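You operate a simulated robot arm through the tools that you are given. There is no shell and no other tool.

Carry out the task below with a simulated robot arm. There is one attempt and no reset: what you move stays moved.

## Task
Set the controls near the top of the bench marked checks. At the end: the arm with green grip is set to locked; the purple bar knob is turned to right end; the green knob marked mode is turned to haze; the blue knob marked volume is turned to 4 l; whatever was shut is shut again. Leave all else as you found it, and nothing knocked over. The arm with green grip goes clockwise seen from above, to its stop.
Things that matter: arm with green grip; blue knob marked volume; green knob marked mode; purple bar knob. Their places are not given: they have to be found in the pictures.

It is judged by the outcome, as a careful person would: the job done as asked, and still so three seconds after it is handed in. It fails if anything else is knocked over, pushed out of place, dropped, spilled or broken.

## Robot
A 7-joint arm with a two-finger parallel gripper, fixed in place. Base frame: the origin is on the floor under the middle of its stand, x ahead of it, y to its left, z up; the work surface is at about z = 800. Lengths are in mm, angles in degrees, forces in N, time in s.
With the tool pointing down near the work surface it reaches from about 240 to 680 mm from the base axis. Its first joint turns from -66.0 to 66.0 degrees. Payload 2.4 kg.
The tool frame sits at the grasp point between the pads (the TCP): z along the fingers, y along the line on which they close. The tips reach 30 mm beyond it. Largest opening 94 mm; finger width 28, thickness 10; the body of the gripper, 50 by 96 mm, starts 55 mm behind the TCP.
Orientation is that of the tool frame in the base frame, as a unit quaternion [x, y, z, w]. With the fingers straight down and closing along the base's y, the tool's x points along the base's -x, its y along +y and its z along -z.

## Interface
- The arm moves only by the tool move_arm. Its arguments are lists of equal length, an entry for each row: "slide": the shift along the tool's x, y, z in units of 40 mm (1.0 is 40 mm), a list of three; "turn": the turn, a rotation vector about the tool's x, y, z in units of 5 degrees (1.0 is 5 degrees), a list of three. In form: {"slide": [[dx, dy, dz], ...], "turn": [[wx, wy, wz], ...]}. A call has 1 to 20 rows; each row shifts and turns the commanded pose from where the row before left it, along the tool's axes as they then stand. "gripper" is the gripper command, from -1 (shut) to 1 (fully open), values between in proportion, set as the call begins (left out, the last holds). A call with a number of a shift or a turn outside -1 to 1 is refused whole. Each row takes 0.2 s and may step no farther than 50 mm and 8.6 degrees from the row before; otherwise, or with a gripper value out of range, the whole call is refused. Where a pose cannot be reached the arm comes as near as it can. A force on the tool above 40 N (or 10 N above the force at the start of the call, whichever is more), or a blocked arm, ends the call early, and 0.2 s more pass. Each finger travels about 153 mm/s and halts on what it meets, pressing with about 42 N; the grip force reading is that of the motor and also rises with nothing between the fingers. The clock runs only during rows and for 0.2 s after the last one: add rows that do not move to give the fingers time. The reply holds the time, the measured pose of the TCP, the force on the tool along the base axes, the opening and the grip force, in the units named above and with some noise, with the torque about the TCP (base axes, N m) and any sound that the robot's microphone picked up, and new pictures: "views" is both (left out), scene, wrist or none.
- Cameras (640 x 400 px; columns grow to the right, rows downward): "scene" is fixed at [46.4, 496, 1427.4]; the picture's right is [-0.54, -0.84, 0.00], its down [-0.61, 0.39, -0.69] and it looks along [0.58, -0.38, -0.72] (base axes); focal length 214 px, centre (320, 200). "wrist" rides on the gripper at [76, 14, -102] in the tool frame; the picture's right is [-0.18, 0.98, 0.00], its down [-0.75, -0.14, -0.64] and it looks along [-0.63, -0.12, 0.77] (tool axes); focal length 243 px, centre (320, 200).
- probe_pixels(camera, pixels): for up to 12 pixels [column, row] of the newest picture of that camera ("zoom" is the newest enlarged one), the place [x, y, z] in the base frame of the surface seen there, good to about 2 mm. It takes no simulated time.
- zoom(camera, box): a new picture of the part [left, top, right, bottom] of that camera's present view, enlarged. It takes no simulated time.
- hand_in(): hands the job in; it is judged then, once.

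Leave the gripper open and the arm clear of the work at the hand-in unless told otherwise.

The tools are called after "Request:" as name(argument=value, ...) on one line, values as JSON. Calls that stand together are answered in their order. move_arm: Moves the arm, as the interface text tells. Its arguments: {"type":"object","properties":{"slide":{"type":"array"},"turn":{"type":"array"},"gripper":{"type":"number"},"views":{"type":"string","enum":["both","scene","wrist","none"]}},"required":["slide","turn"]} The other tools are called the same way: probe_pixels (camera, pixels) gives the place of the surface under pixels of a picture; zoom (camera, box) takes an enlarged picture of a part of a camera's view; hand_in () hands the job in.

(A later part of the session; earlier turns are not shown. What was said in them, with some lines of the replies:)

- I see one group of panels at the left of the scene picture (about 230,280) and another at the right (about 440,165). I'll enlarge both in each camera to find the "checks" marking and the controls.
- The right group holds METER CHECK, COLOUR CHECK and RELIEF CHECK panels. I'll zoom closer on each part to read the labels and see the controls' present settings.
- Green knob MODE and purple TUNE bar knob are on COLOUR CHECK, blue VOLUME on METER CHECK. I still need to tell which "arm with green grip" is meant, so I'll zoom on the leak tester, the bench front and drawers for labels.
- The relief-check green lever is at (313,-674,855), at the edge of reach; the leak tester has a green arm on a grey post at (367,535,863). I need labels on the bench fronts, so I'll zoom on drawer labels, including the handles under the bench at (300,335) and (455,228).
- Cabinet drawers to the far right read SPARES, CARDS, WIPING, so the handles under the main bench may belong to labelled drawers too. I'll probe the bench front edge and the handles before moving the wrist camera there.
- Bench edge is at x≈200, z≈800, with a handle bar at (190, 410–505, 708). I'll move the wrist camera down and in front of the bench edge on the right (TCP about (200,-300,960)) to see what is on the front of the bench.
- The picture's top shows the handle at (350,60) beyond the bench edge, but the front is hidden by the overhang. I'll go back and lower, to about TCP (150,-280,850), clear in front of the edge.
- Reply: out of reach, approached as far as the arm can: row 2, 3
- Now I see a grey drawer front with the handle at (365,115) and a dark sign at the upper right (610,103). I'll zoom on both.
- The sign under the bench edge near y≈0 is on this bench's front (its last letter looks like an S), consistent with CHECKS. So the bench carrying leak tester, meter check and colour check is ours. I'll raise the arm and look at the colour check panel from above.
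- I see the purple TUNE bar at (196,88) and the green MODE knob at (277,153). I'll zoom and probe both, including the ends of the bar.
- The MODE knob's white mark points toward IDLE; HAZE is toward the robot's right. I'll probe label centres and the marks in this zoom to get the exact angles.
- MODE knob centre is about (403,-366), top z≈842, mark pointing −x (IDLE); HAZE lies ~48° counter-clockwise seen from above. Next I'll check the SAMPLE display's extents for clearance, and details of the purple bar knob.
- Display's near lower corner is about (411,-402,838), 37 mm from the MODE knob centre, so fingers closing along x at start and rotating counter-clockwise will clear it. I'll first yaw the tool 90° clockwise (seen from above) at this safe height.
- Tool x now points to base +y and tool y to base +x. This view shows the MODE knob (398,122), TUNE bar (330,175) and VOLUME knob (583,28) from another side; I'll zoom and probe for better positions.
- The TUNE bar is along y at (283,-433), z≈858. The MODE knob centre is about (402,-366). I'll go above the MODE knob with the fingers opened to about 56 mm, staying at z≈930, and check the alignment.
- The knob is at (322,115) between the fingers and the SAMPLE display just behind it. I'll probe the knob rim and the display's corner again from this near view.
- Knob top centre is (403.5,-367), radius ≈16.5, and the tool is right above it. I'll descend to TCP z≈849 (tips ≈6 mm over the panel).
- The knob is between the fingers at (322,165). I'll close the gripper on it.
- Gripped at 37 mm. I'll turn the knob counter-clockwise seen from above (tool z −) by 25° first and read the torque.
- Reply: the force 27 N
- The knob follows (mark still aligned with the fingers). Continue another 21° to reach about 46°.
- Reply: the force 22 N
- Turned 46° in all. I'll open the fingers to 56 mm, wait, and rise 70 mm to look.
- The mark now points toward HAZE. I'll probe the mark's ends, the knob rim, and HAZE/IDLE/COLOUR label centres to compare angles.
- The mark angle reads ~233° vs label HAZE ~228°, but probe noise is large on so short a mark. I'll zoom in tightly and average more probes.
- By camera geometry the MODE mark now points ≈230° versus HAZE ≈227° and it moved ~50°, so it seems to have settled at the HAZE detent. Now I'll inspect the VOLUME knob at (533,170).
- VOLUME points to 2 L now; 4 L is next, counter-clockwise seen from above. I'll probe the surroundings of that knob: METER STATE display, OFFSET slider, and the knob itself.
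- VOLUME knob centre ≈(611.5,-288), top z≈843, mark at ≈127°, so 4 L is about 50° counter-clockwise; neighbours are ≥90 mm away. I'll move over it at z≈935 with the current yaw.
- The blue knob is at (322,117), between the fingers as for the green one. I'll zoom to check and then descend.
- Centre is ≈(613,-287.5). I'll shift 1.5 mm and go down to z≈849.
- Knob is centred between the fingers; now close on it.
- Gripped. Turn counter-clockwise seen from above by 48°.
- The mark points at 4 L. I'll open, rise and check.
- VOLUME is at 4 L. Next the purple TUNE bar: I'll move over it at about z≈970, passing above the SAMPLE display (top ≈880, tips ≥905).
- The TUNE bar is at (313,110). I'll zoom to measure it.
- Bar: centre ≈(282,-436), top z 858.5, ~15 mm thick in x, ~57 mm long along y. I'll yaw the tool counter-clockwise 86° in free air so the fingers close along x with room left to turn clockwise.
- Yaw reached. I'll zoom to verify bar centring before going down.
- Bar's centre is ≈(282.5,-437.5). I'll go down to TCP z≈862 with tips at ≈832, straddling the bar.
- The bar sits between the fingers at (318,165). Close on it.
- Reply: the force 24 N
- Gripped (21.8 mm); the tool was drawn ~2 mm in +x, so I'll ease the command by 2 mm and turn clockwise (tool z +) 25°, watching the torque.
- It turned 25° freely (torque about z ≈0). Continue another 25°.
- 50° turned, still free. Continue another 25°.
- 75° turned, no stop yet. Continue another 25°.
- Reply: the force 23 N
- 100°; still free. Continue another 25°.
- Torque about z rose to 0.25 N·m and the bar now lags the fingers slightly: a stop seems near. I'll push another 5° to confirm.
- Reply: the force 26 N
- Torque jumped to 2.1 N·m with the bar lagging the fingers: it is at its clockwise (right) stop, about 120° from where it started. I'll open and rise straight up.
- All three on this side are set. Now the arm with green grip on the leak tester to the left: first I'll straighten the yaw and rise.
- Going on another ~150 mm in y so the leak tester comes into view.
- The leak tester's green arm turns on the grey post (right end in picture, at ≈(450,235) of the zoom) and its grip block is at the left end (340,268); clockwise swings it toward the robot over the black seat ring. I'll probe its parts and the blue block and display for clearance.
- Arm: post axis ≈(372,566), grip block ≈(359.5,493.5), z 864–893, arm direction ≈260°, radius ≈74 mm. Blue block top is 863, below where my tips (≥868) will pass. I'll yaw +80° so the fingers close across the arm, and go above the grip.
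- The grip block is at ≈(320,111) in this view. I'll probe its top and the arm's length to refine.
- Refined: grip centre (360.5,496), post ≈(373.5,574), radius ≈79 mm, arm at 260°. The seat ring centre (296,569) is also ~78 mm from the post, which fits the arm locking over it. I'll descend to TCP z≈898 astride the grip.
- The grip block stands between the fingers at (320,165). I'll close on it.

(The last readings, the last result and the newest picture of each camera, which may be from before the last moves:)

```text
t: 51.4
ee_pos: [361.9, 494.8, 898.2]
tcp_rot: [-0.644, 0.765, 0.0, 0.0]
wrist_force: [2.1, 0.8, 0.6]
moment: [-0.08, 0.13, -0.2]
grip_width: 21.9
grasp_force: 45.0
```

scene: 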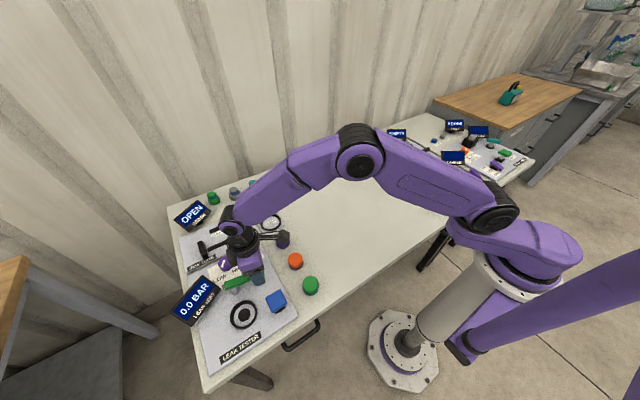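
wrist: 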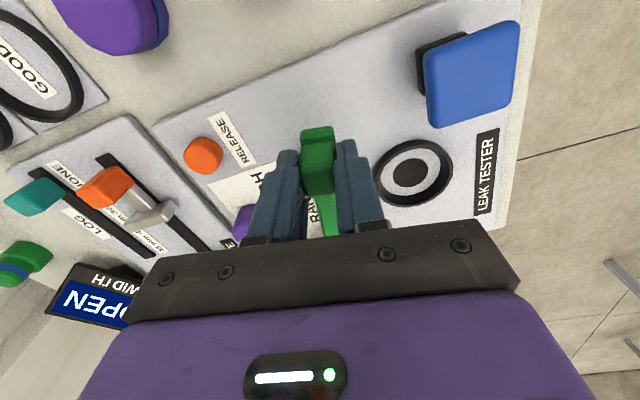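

Gripped. I'll swing the arm clockwise along its arc by 20° and check the forces.

Request:
move_arm(slide=[[-0.0075, 0.171, 0], [-0.0075, 0.171, 0], [-0.0075, 0.171, 0], [-0.0075, 0.171, 0], [0, 0, 0]], turn=[[0, 0, 1], [0, 0, 1], [0, 0, 1], [0, 0, 1], [0, 0, 0]])

```text
t: 52.6
ee_pos: [336.2, 505.1, 897.9]
tcp_rot: [-0.499, 0.867, 0.0, 0.001]
wrist_force: [15.9, 3.6, -7.1]
moment: [-0.12, 0.0, -0.89]
grip_width: 21.6
grasp_force: 45.7
```

scene: 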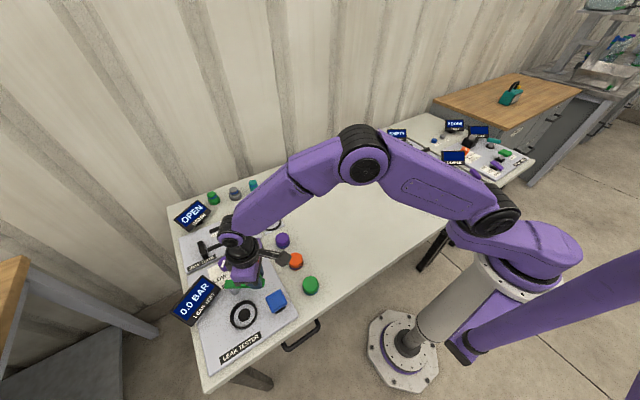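
wrist: 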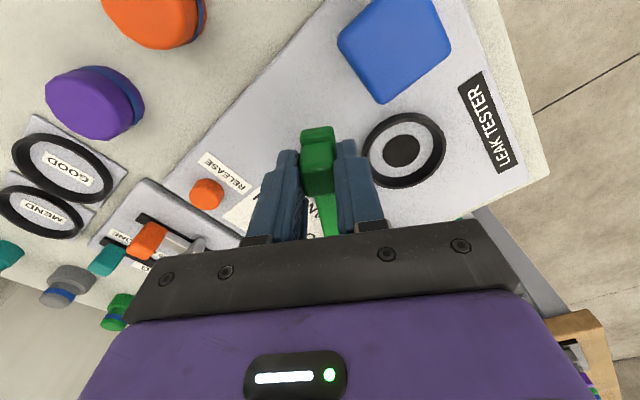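

The arm follows (15 N resisting along the motion, as with a stiff pivot). Continue 20° more.

Request:
move_arm(slide=[[-0.0075, 0.171, 0], [-0.0075, 0.171, 0], [-0.0075, 0.171, 0], [-0.0075, 0.171, 0], [0, 0, 0]], turn=[[0, 0, 1], [0, 0, 1], [0, 0, 1], [0, 0, 1], [0, 0, 0]], views="wrist")

```text
t: 53.8
ee_pos: [316.2, 522.7, 895.6]
tcp_rot: [-0.34, 0.94, 0.001, 0.001]
wrist_force: [20.9, 3.1, -12.3]
moment: [0.37, -0.84, -0.86]
grip_width: 21.6
grasp_force: 44.9
```

wrist: 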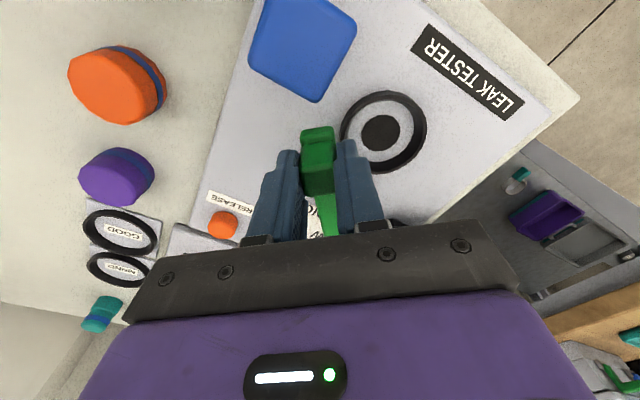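

40° done, position matches the arc. Continue 20° more.

Request:
move_arm(slide=[[-0.0075, 0.171, 0], [-0.0075, 0.171, 0], [-0.0075, 0.171, 0], [-0.0075, 0.171, 0], [0, 0, 0]], turn=[[0, 0, 1], [0, 0, 1], [0, 0, 1], [0, 0, 1], [0, 0, 0]], views="wrist")

```text
t: 55.0
ee_pos: [303.3, 546.5, 898.5]
tcp_rot: [-0.171, 0.985, 0.0, 0.0]
wrist_force: [22.9, 1.5, -12.8]
moment: [0.24, -0.53, -0.52]
grip_width: 21.6
grasp_force: 44.7
```

wrist: 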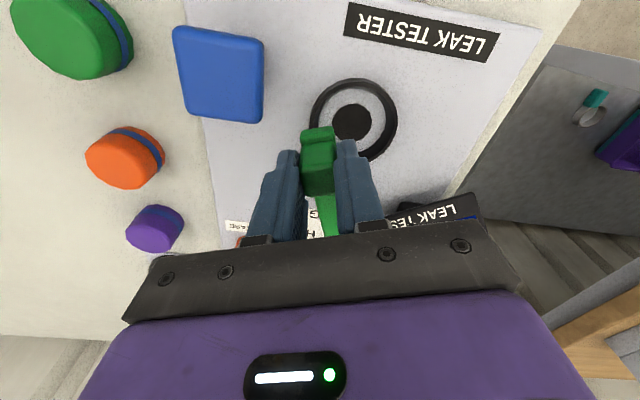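

60° done; x-force of 23 N suggests my circle is ~3 mm too wide, so I'll ease 2.5 mm inward and go on 10°.

Request:
move_arm(slide=[[-0.06, 0, 0], [-0.0075, 0.168, 0], [-0.0075, 0.168, 0], [0, 0, 0]], turn=[[0, 0, 0], [0, 0, 1], [0, 0, 1], [0, 0, 0]], views="wrist")

```text
t: 56.0
ee_pos: [299.9, 558.1, 897.4]
tcp_rot: [-0.086, 0.996, -0.001, -0.002]
wrist_force: [8.6, -14.4, 1.6]
moment: [-0.26, 1.02, -1.15]
grip_width: 21.6
grasp_force: 44.8
```

wrist: 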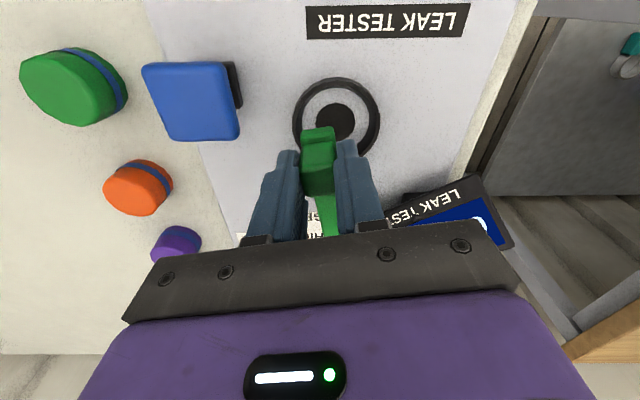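

70° done; the tangential force is similar to before. Continue 5° at a time.

Request:
move_arm(slide=[[-0.0075, 0.168, 0], [0, 0, 0]], turn=[[0, 0, 1], [0, 0, 0]], views="wrist")

```text
t: 56.6
ee_pos: [298.8, 566.2, 897.4]
tcp_rot: [-0.042, 0.999, 0.0, 0.0]
wrist_force: [6.9, -15.4, -0.5]
moment: [-0.19, 0.83, -1.26]
grip_width: 22.1
grasp_force: 45.3
```

wrist: 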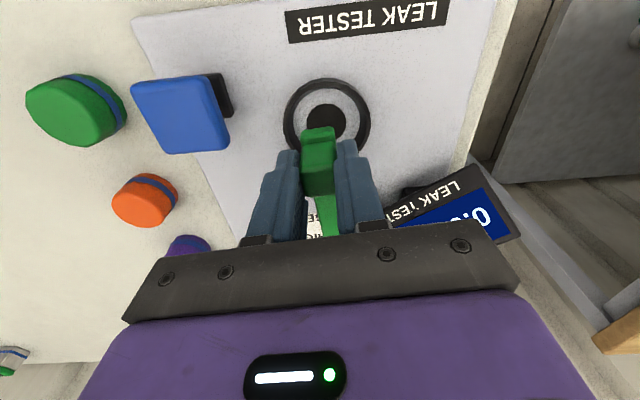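

Still moving freely (75°). Another 10°.

Request:
move_arm(slide=[[-0.0075, 0.168, 0], [-0.0075, 0.168, 0], [0, 0, 0]], turn=[[0, 0, 1], [0, 0, 1], [0, 0, 0]], views="wrist")

```text
t: 57.1
ee_pos: [298.9, 570.4, 898.4]
tcp_rot: [0.014, 1.0, -0.009, -0.001]
wrist_force: [-3.6, -12.2, 7.6]
moment: [0.81, -0.14, 1.0]
grip_width: 22.4
grasp_force: 44.8
stopped in row 2: the force on the tool passed its limit at 47 N (the readings are from after the stop); the commanded pose is now the measured one
```

wrist: 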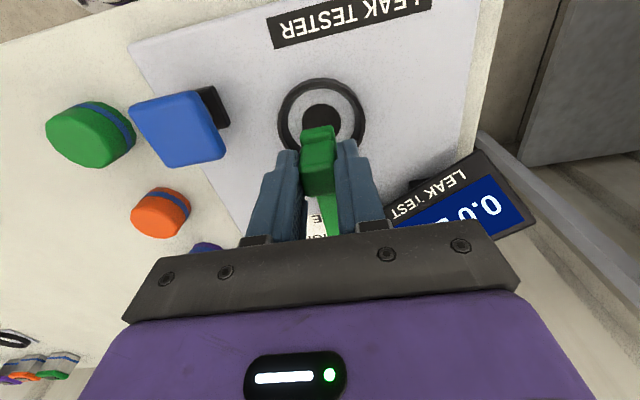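

A firm stop: 47 N at TCP (299,570), the grip now right over the seat ring — about 80° of swing. I'll nudge 2.5 mm more to make sure it rests against the stop, then release.

Request:
move_arm(slide=[[0, 0.06, 0], [0, 0.04, 0], [0, 0, 0]], turn=[[0, 0, 0], [0, 0, 0], [0, 0, 0]], views="wrist")

```text
t: 57.7
ee_pos: [300.3, 570.1, 897.8]
tcp_rot: [0.014, 1.0, -0.013, -0.003]
wrist_force: [-5.0, -13.2, 10.2]
moment: [0.72, -0.33, 1.02]
grip_width: 22.8
grasp_force: 44.7
stopped in row 2: the force on the tool passed its limit at 43 N (the readings are from after the stop); the commanded pose is now the measured one
```

wrist: 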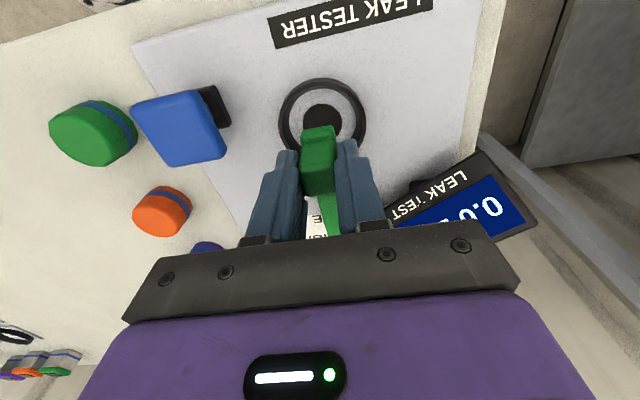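

It is hard against the stop. Now open and rise straight up, then look.

Request:
move_arm(slide=[[0, 0, 0], [0, 0, 0], [0, 0, -0.5], [0, 0, -0.9], [0, 0, -0.9], [0, 0, -0.9]], turn=[[0, 0, 0], [0, 0, 0], [0, 0, 0], [0, 0, 0], [0, 0, 0], [0, 0, 0]], gripper=0.2)

Request:
zoom(camera="wrist", box=[220, 30, 420, 180])

Request:
zoom(camera="scene", box=[170, 230, 320, 370])

```text
t: 59.1
ee_pos: [299.3, 575.4, 1025.3]
tcp_rot: [0.015, 1.0, -0.014, -0.001]
wrist_force: [0.4, -0.4, -0.4]
moment: [0.02, 0.03, 0.02]
grip_width: 56.4
grasp_force: 0.0
```

scene: 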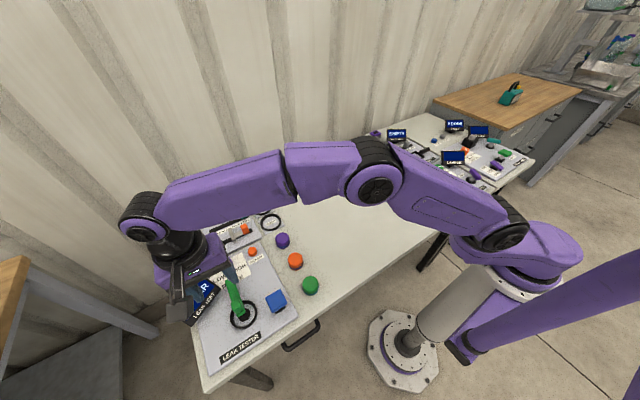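
wrist: 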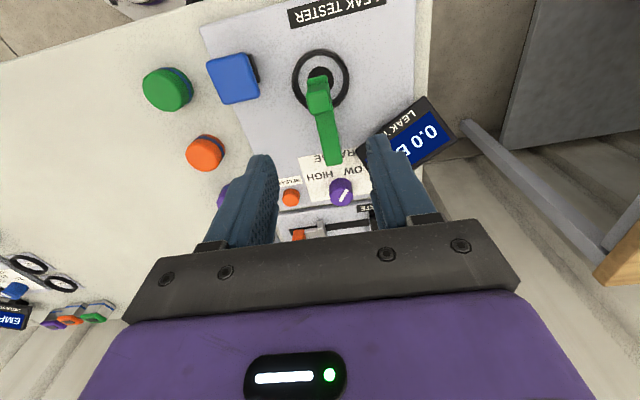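

```text
2.67 times, centred on (320, 105) of wrist
```

zoom: 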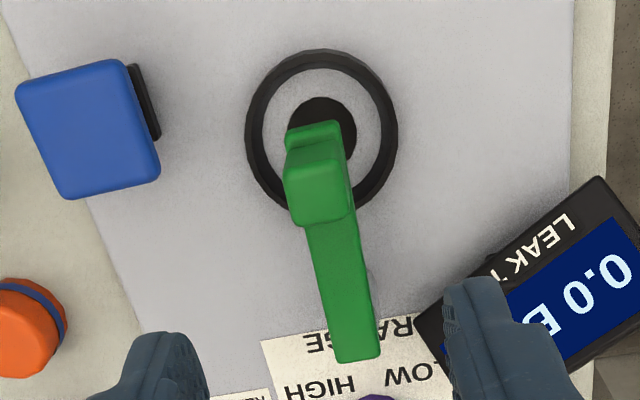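

```text
2.86 times, centred on (245, 300) of scene
```

zoom: 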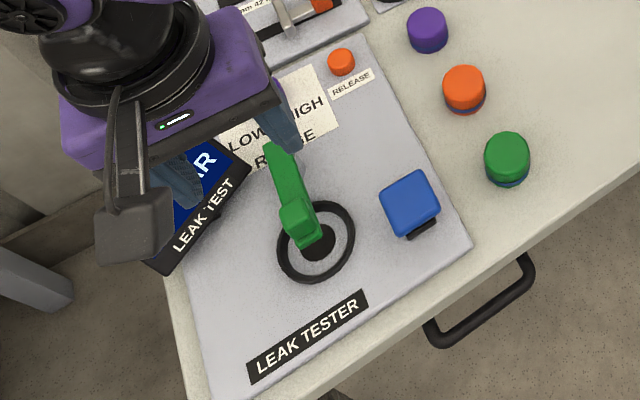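

The green arm now lies over the seat ring, at its stop. I'll raise the arm, open fully and move back to the middle, clear of the work, then check everything.

Request:
move_arm(slide=[[0, 0, -1], [0, 0, -1], [0, 0, -1], [0, -1, -0.5], [0, -1, 0], [0, -1, 0], [0, -1, 0], [0, -1, 0], [0, -1, 0], [0, -1, 0], [0, -1, 0], [0, -1, 0], [0, -1, 0], [0, -1, 0], [0, -1, 0], [0, -1, 0], [0, -1, 0]], turn=[[0, 0, 0], [0, 0, 0], [0, 0, 0], [0, 0, 0], [0, 0, 0], [0, 0, 0], [0, 0, 0], [0, 0, 0], [0, 0, 0], [0, 0, 0], [0, 0, 0], [0, 0, 0], [0, 0, 0], [0, 0, 0], [0, 0, 0], [0, 0, 0], [0, 0, 0]], gripper=1)

Request:
zoom(camera="scene", box=[160, 170, 340, 380])

Request:
zoom(camera="scene", box=[340, 100, 540, 225])

```text
t: 62.7
ee_pos: [282.1, 16.5, 1168.4]
tcp_rot: [0.014, 1.0, -0.014, -0.002]
wrist_force: [-0.4, -0.6, 0.1]
moment: [-0.01, 0.0, 0.04]
grip_width: 94.1
grasp_force: 0.0
out of reach, approached as far as the arm can: row 3
```

scene: 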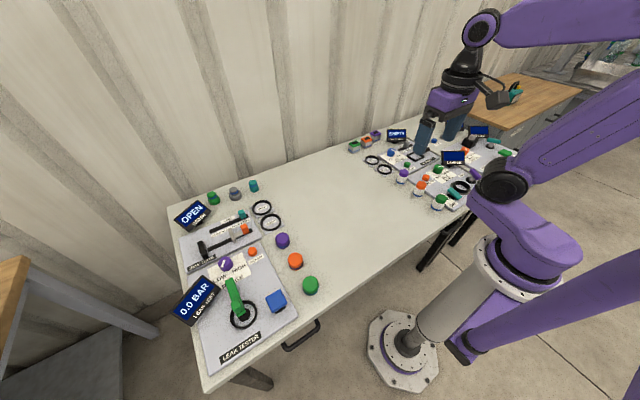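
wrist: 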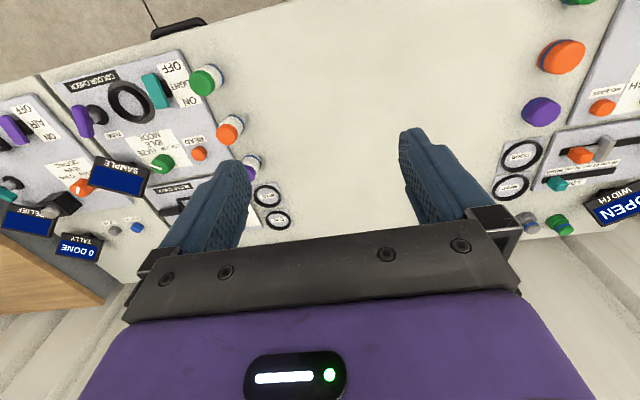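

```text
1.90 times, centred on (250, 275) of scene
```

zoom: 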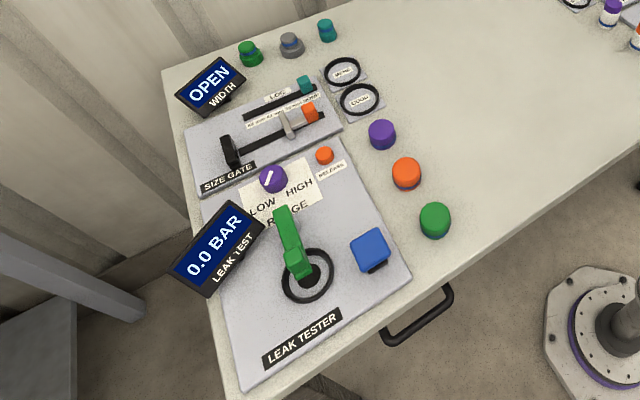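

```text
3.20 times, centred on (440, 162) of scene
```

zoom: 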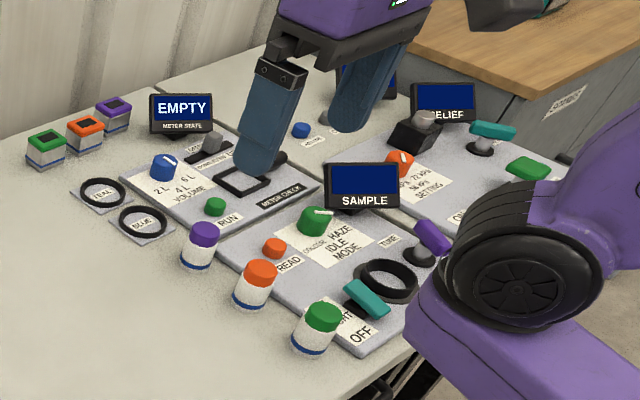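

Checks: the green arm is over the ring at its stop. The TUNE bar is at its clockwise stop, MODE points to HAZE and VOLUME to 4 L. The bottles, boxes, drawers and other controls look the same as at the start. The gripper is open and clear at (282,16,1168), so I'm handing in.

Request:
hand_in()

```text
The job is handed in.
```

The job is handed in, and all four controls are set. The hand-in reply gave no verdict.

| Control | Panel | Set to | How I know |
|---|---|---|---|
| Arm with green grip | Leak tester | Locked | Swung about 80° clockwise to a firm stop; it now lies over the black ring |
| Purple bar knob (TUNE) | Colour check | Right end | Turned about 120° clockwise until it hit a hard stop |
| Green MODE knob | Colour check | HAZE | Turned about 50°, and the mark points at the label |
| Blue VOLUME knob | Meter check | 4 L | Turned about 50°, and the mark points at the label |

Two of these rest on my own reading:
- **The green arm:** it has no "locked" label. I chose it because it is on the same bench as the other three controls and swings on a vertical post. The green lever on the relief check panel appears to be on a separate bench.
- **"Right end":** I took this to mean fully clockwise.

I could only make out part of the sign on the front of the bench, so I matched the bench by its controls rather than by reading "checks".

I opened nothing, so there was nothing to shut again. In the last pictures nothing was knocked over, and I saw no change to the other controls. The gripper is open and clear of the work.
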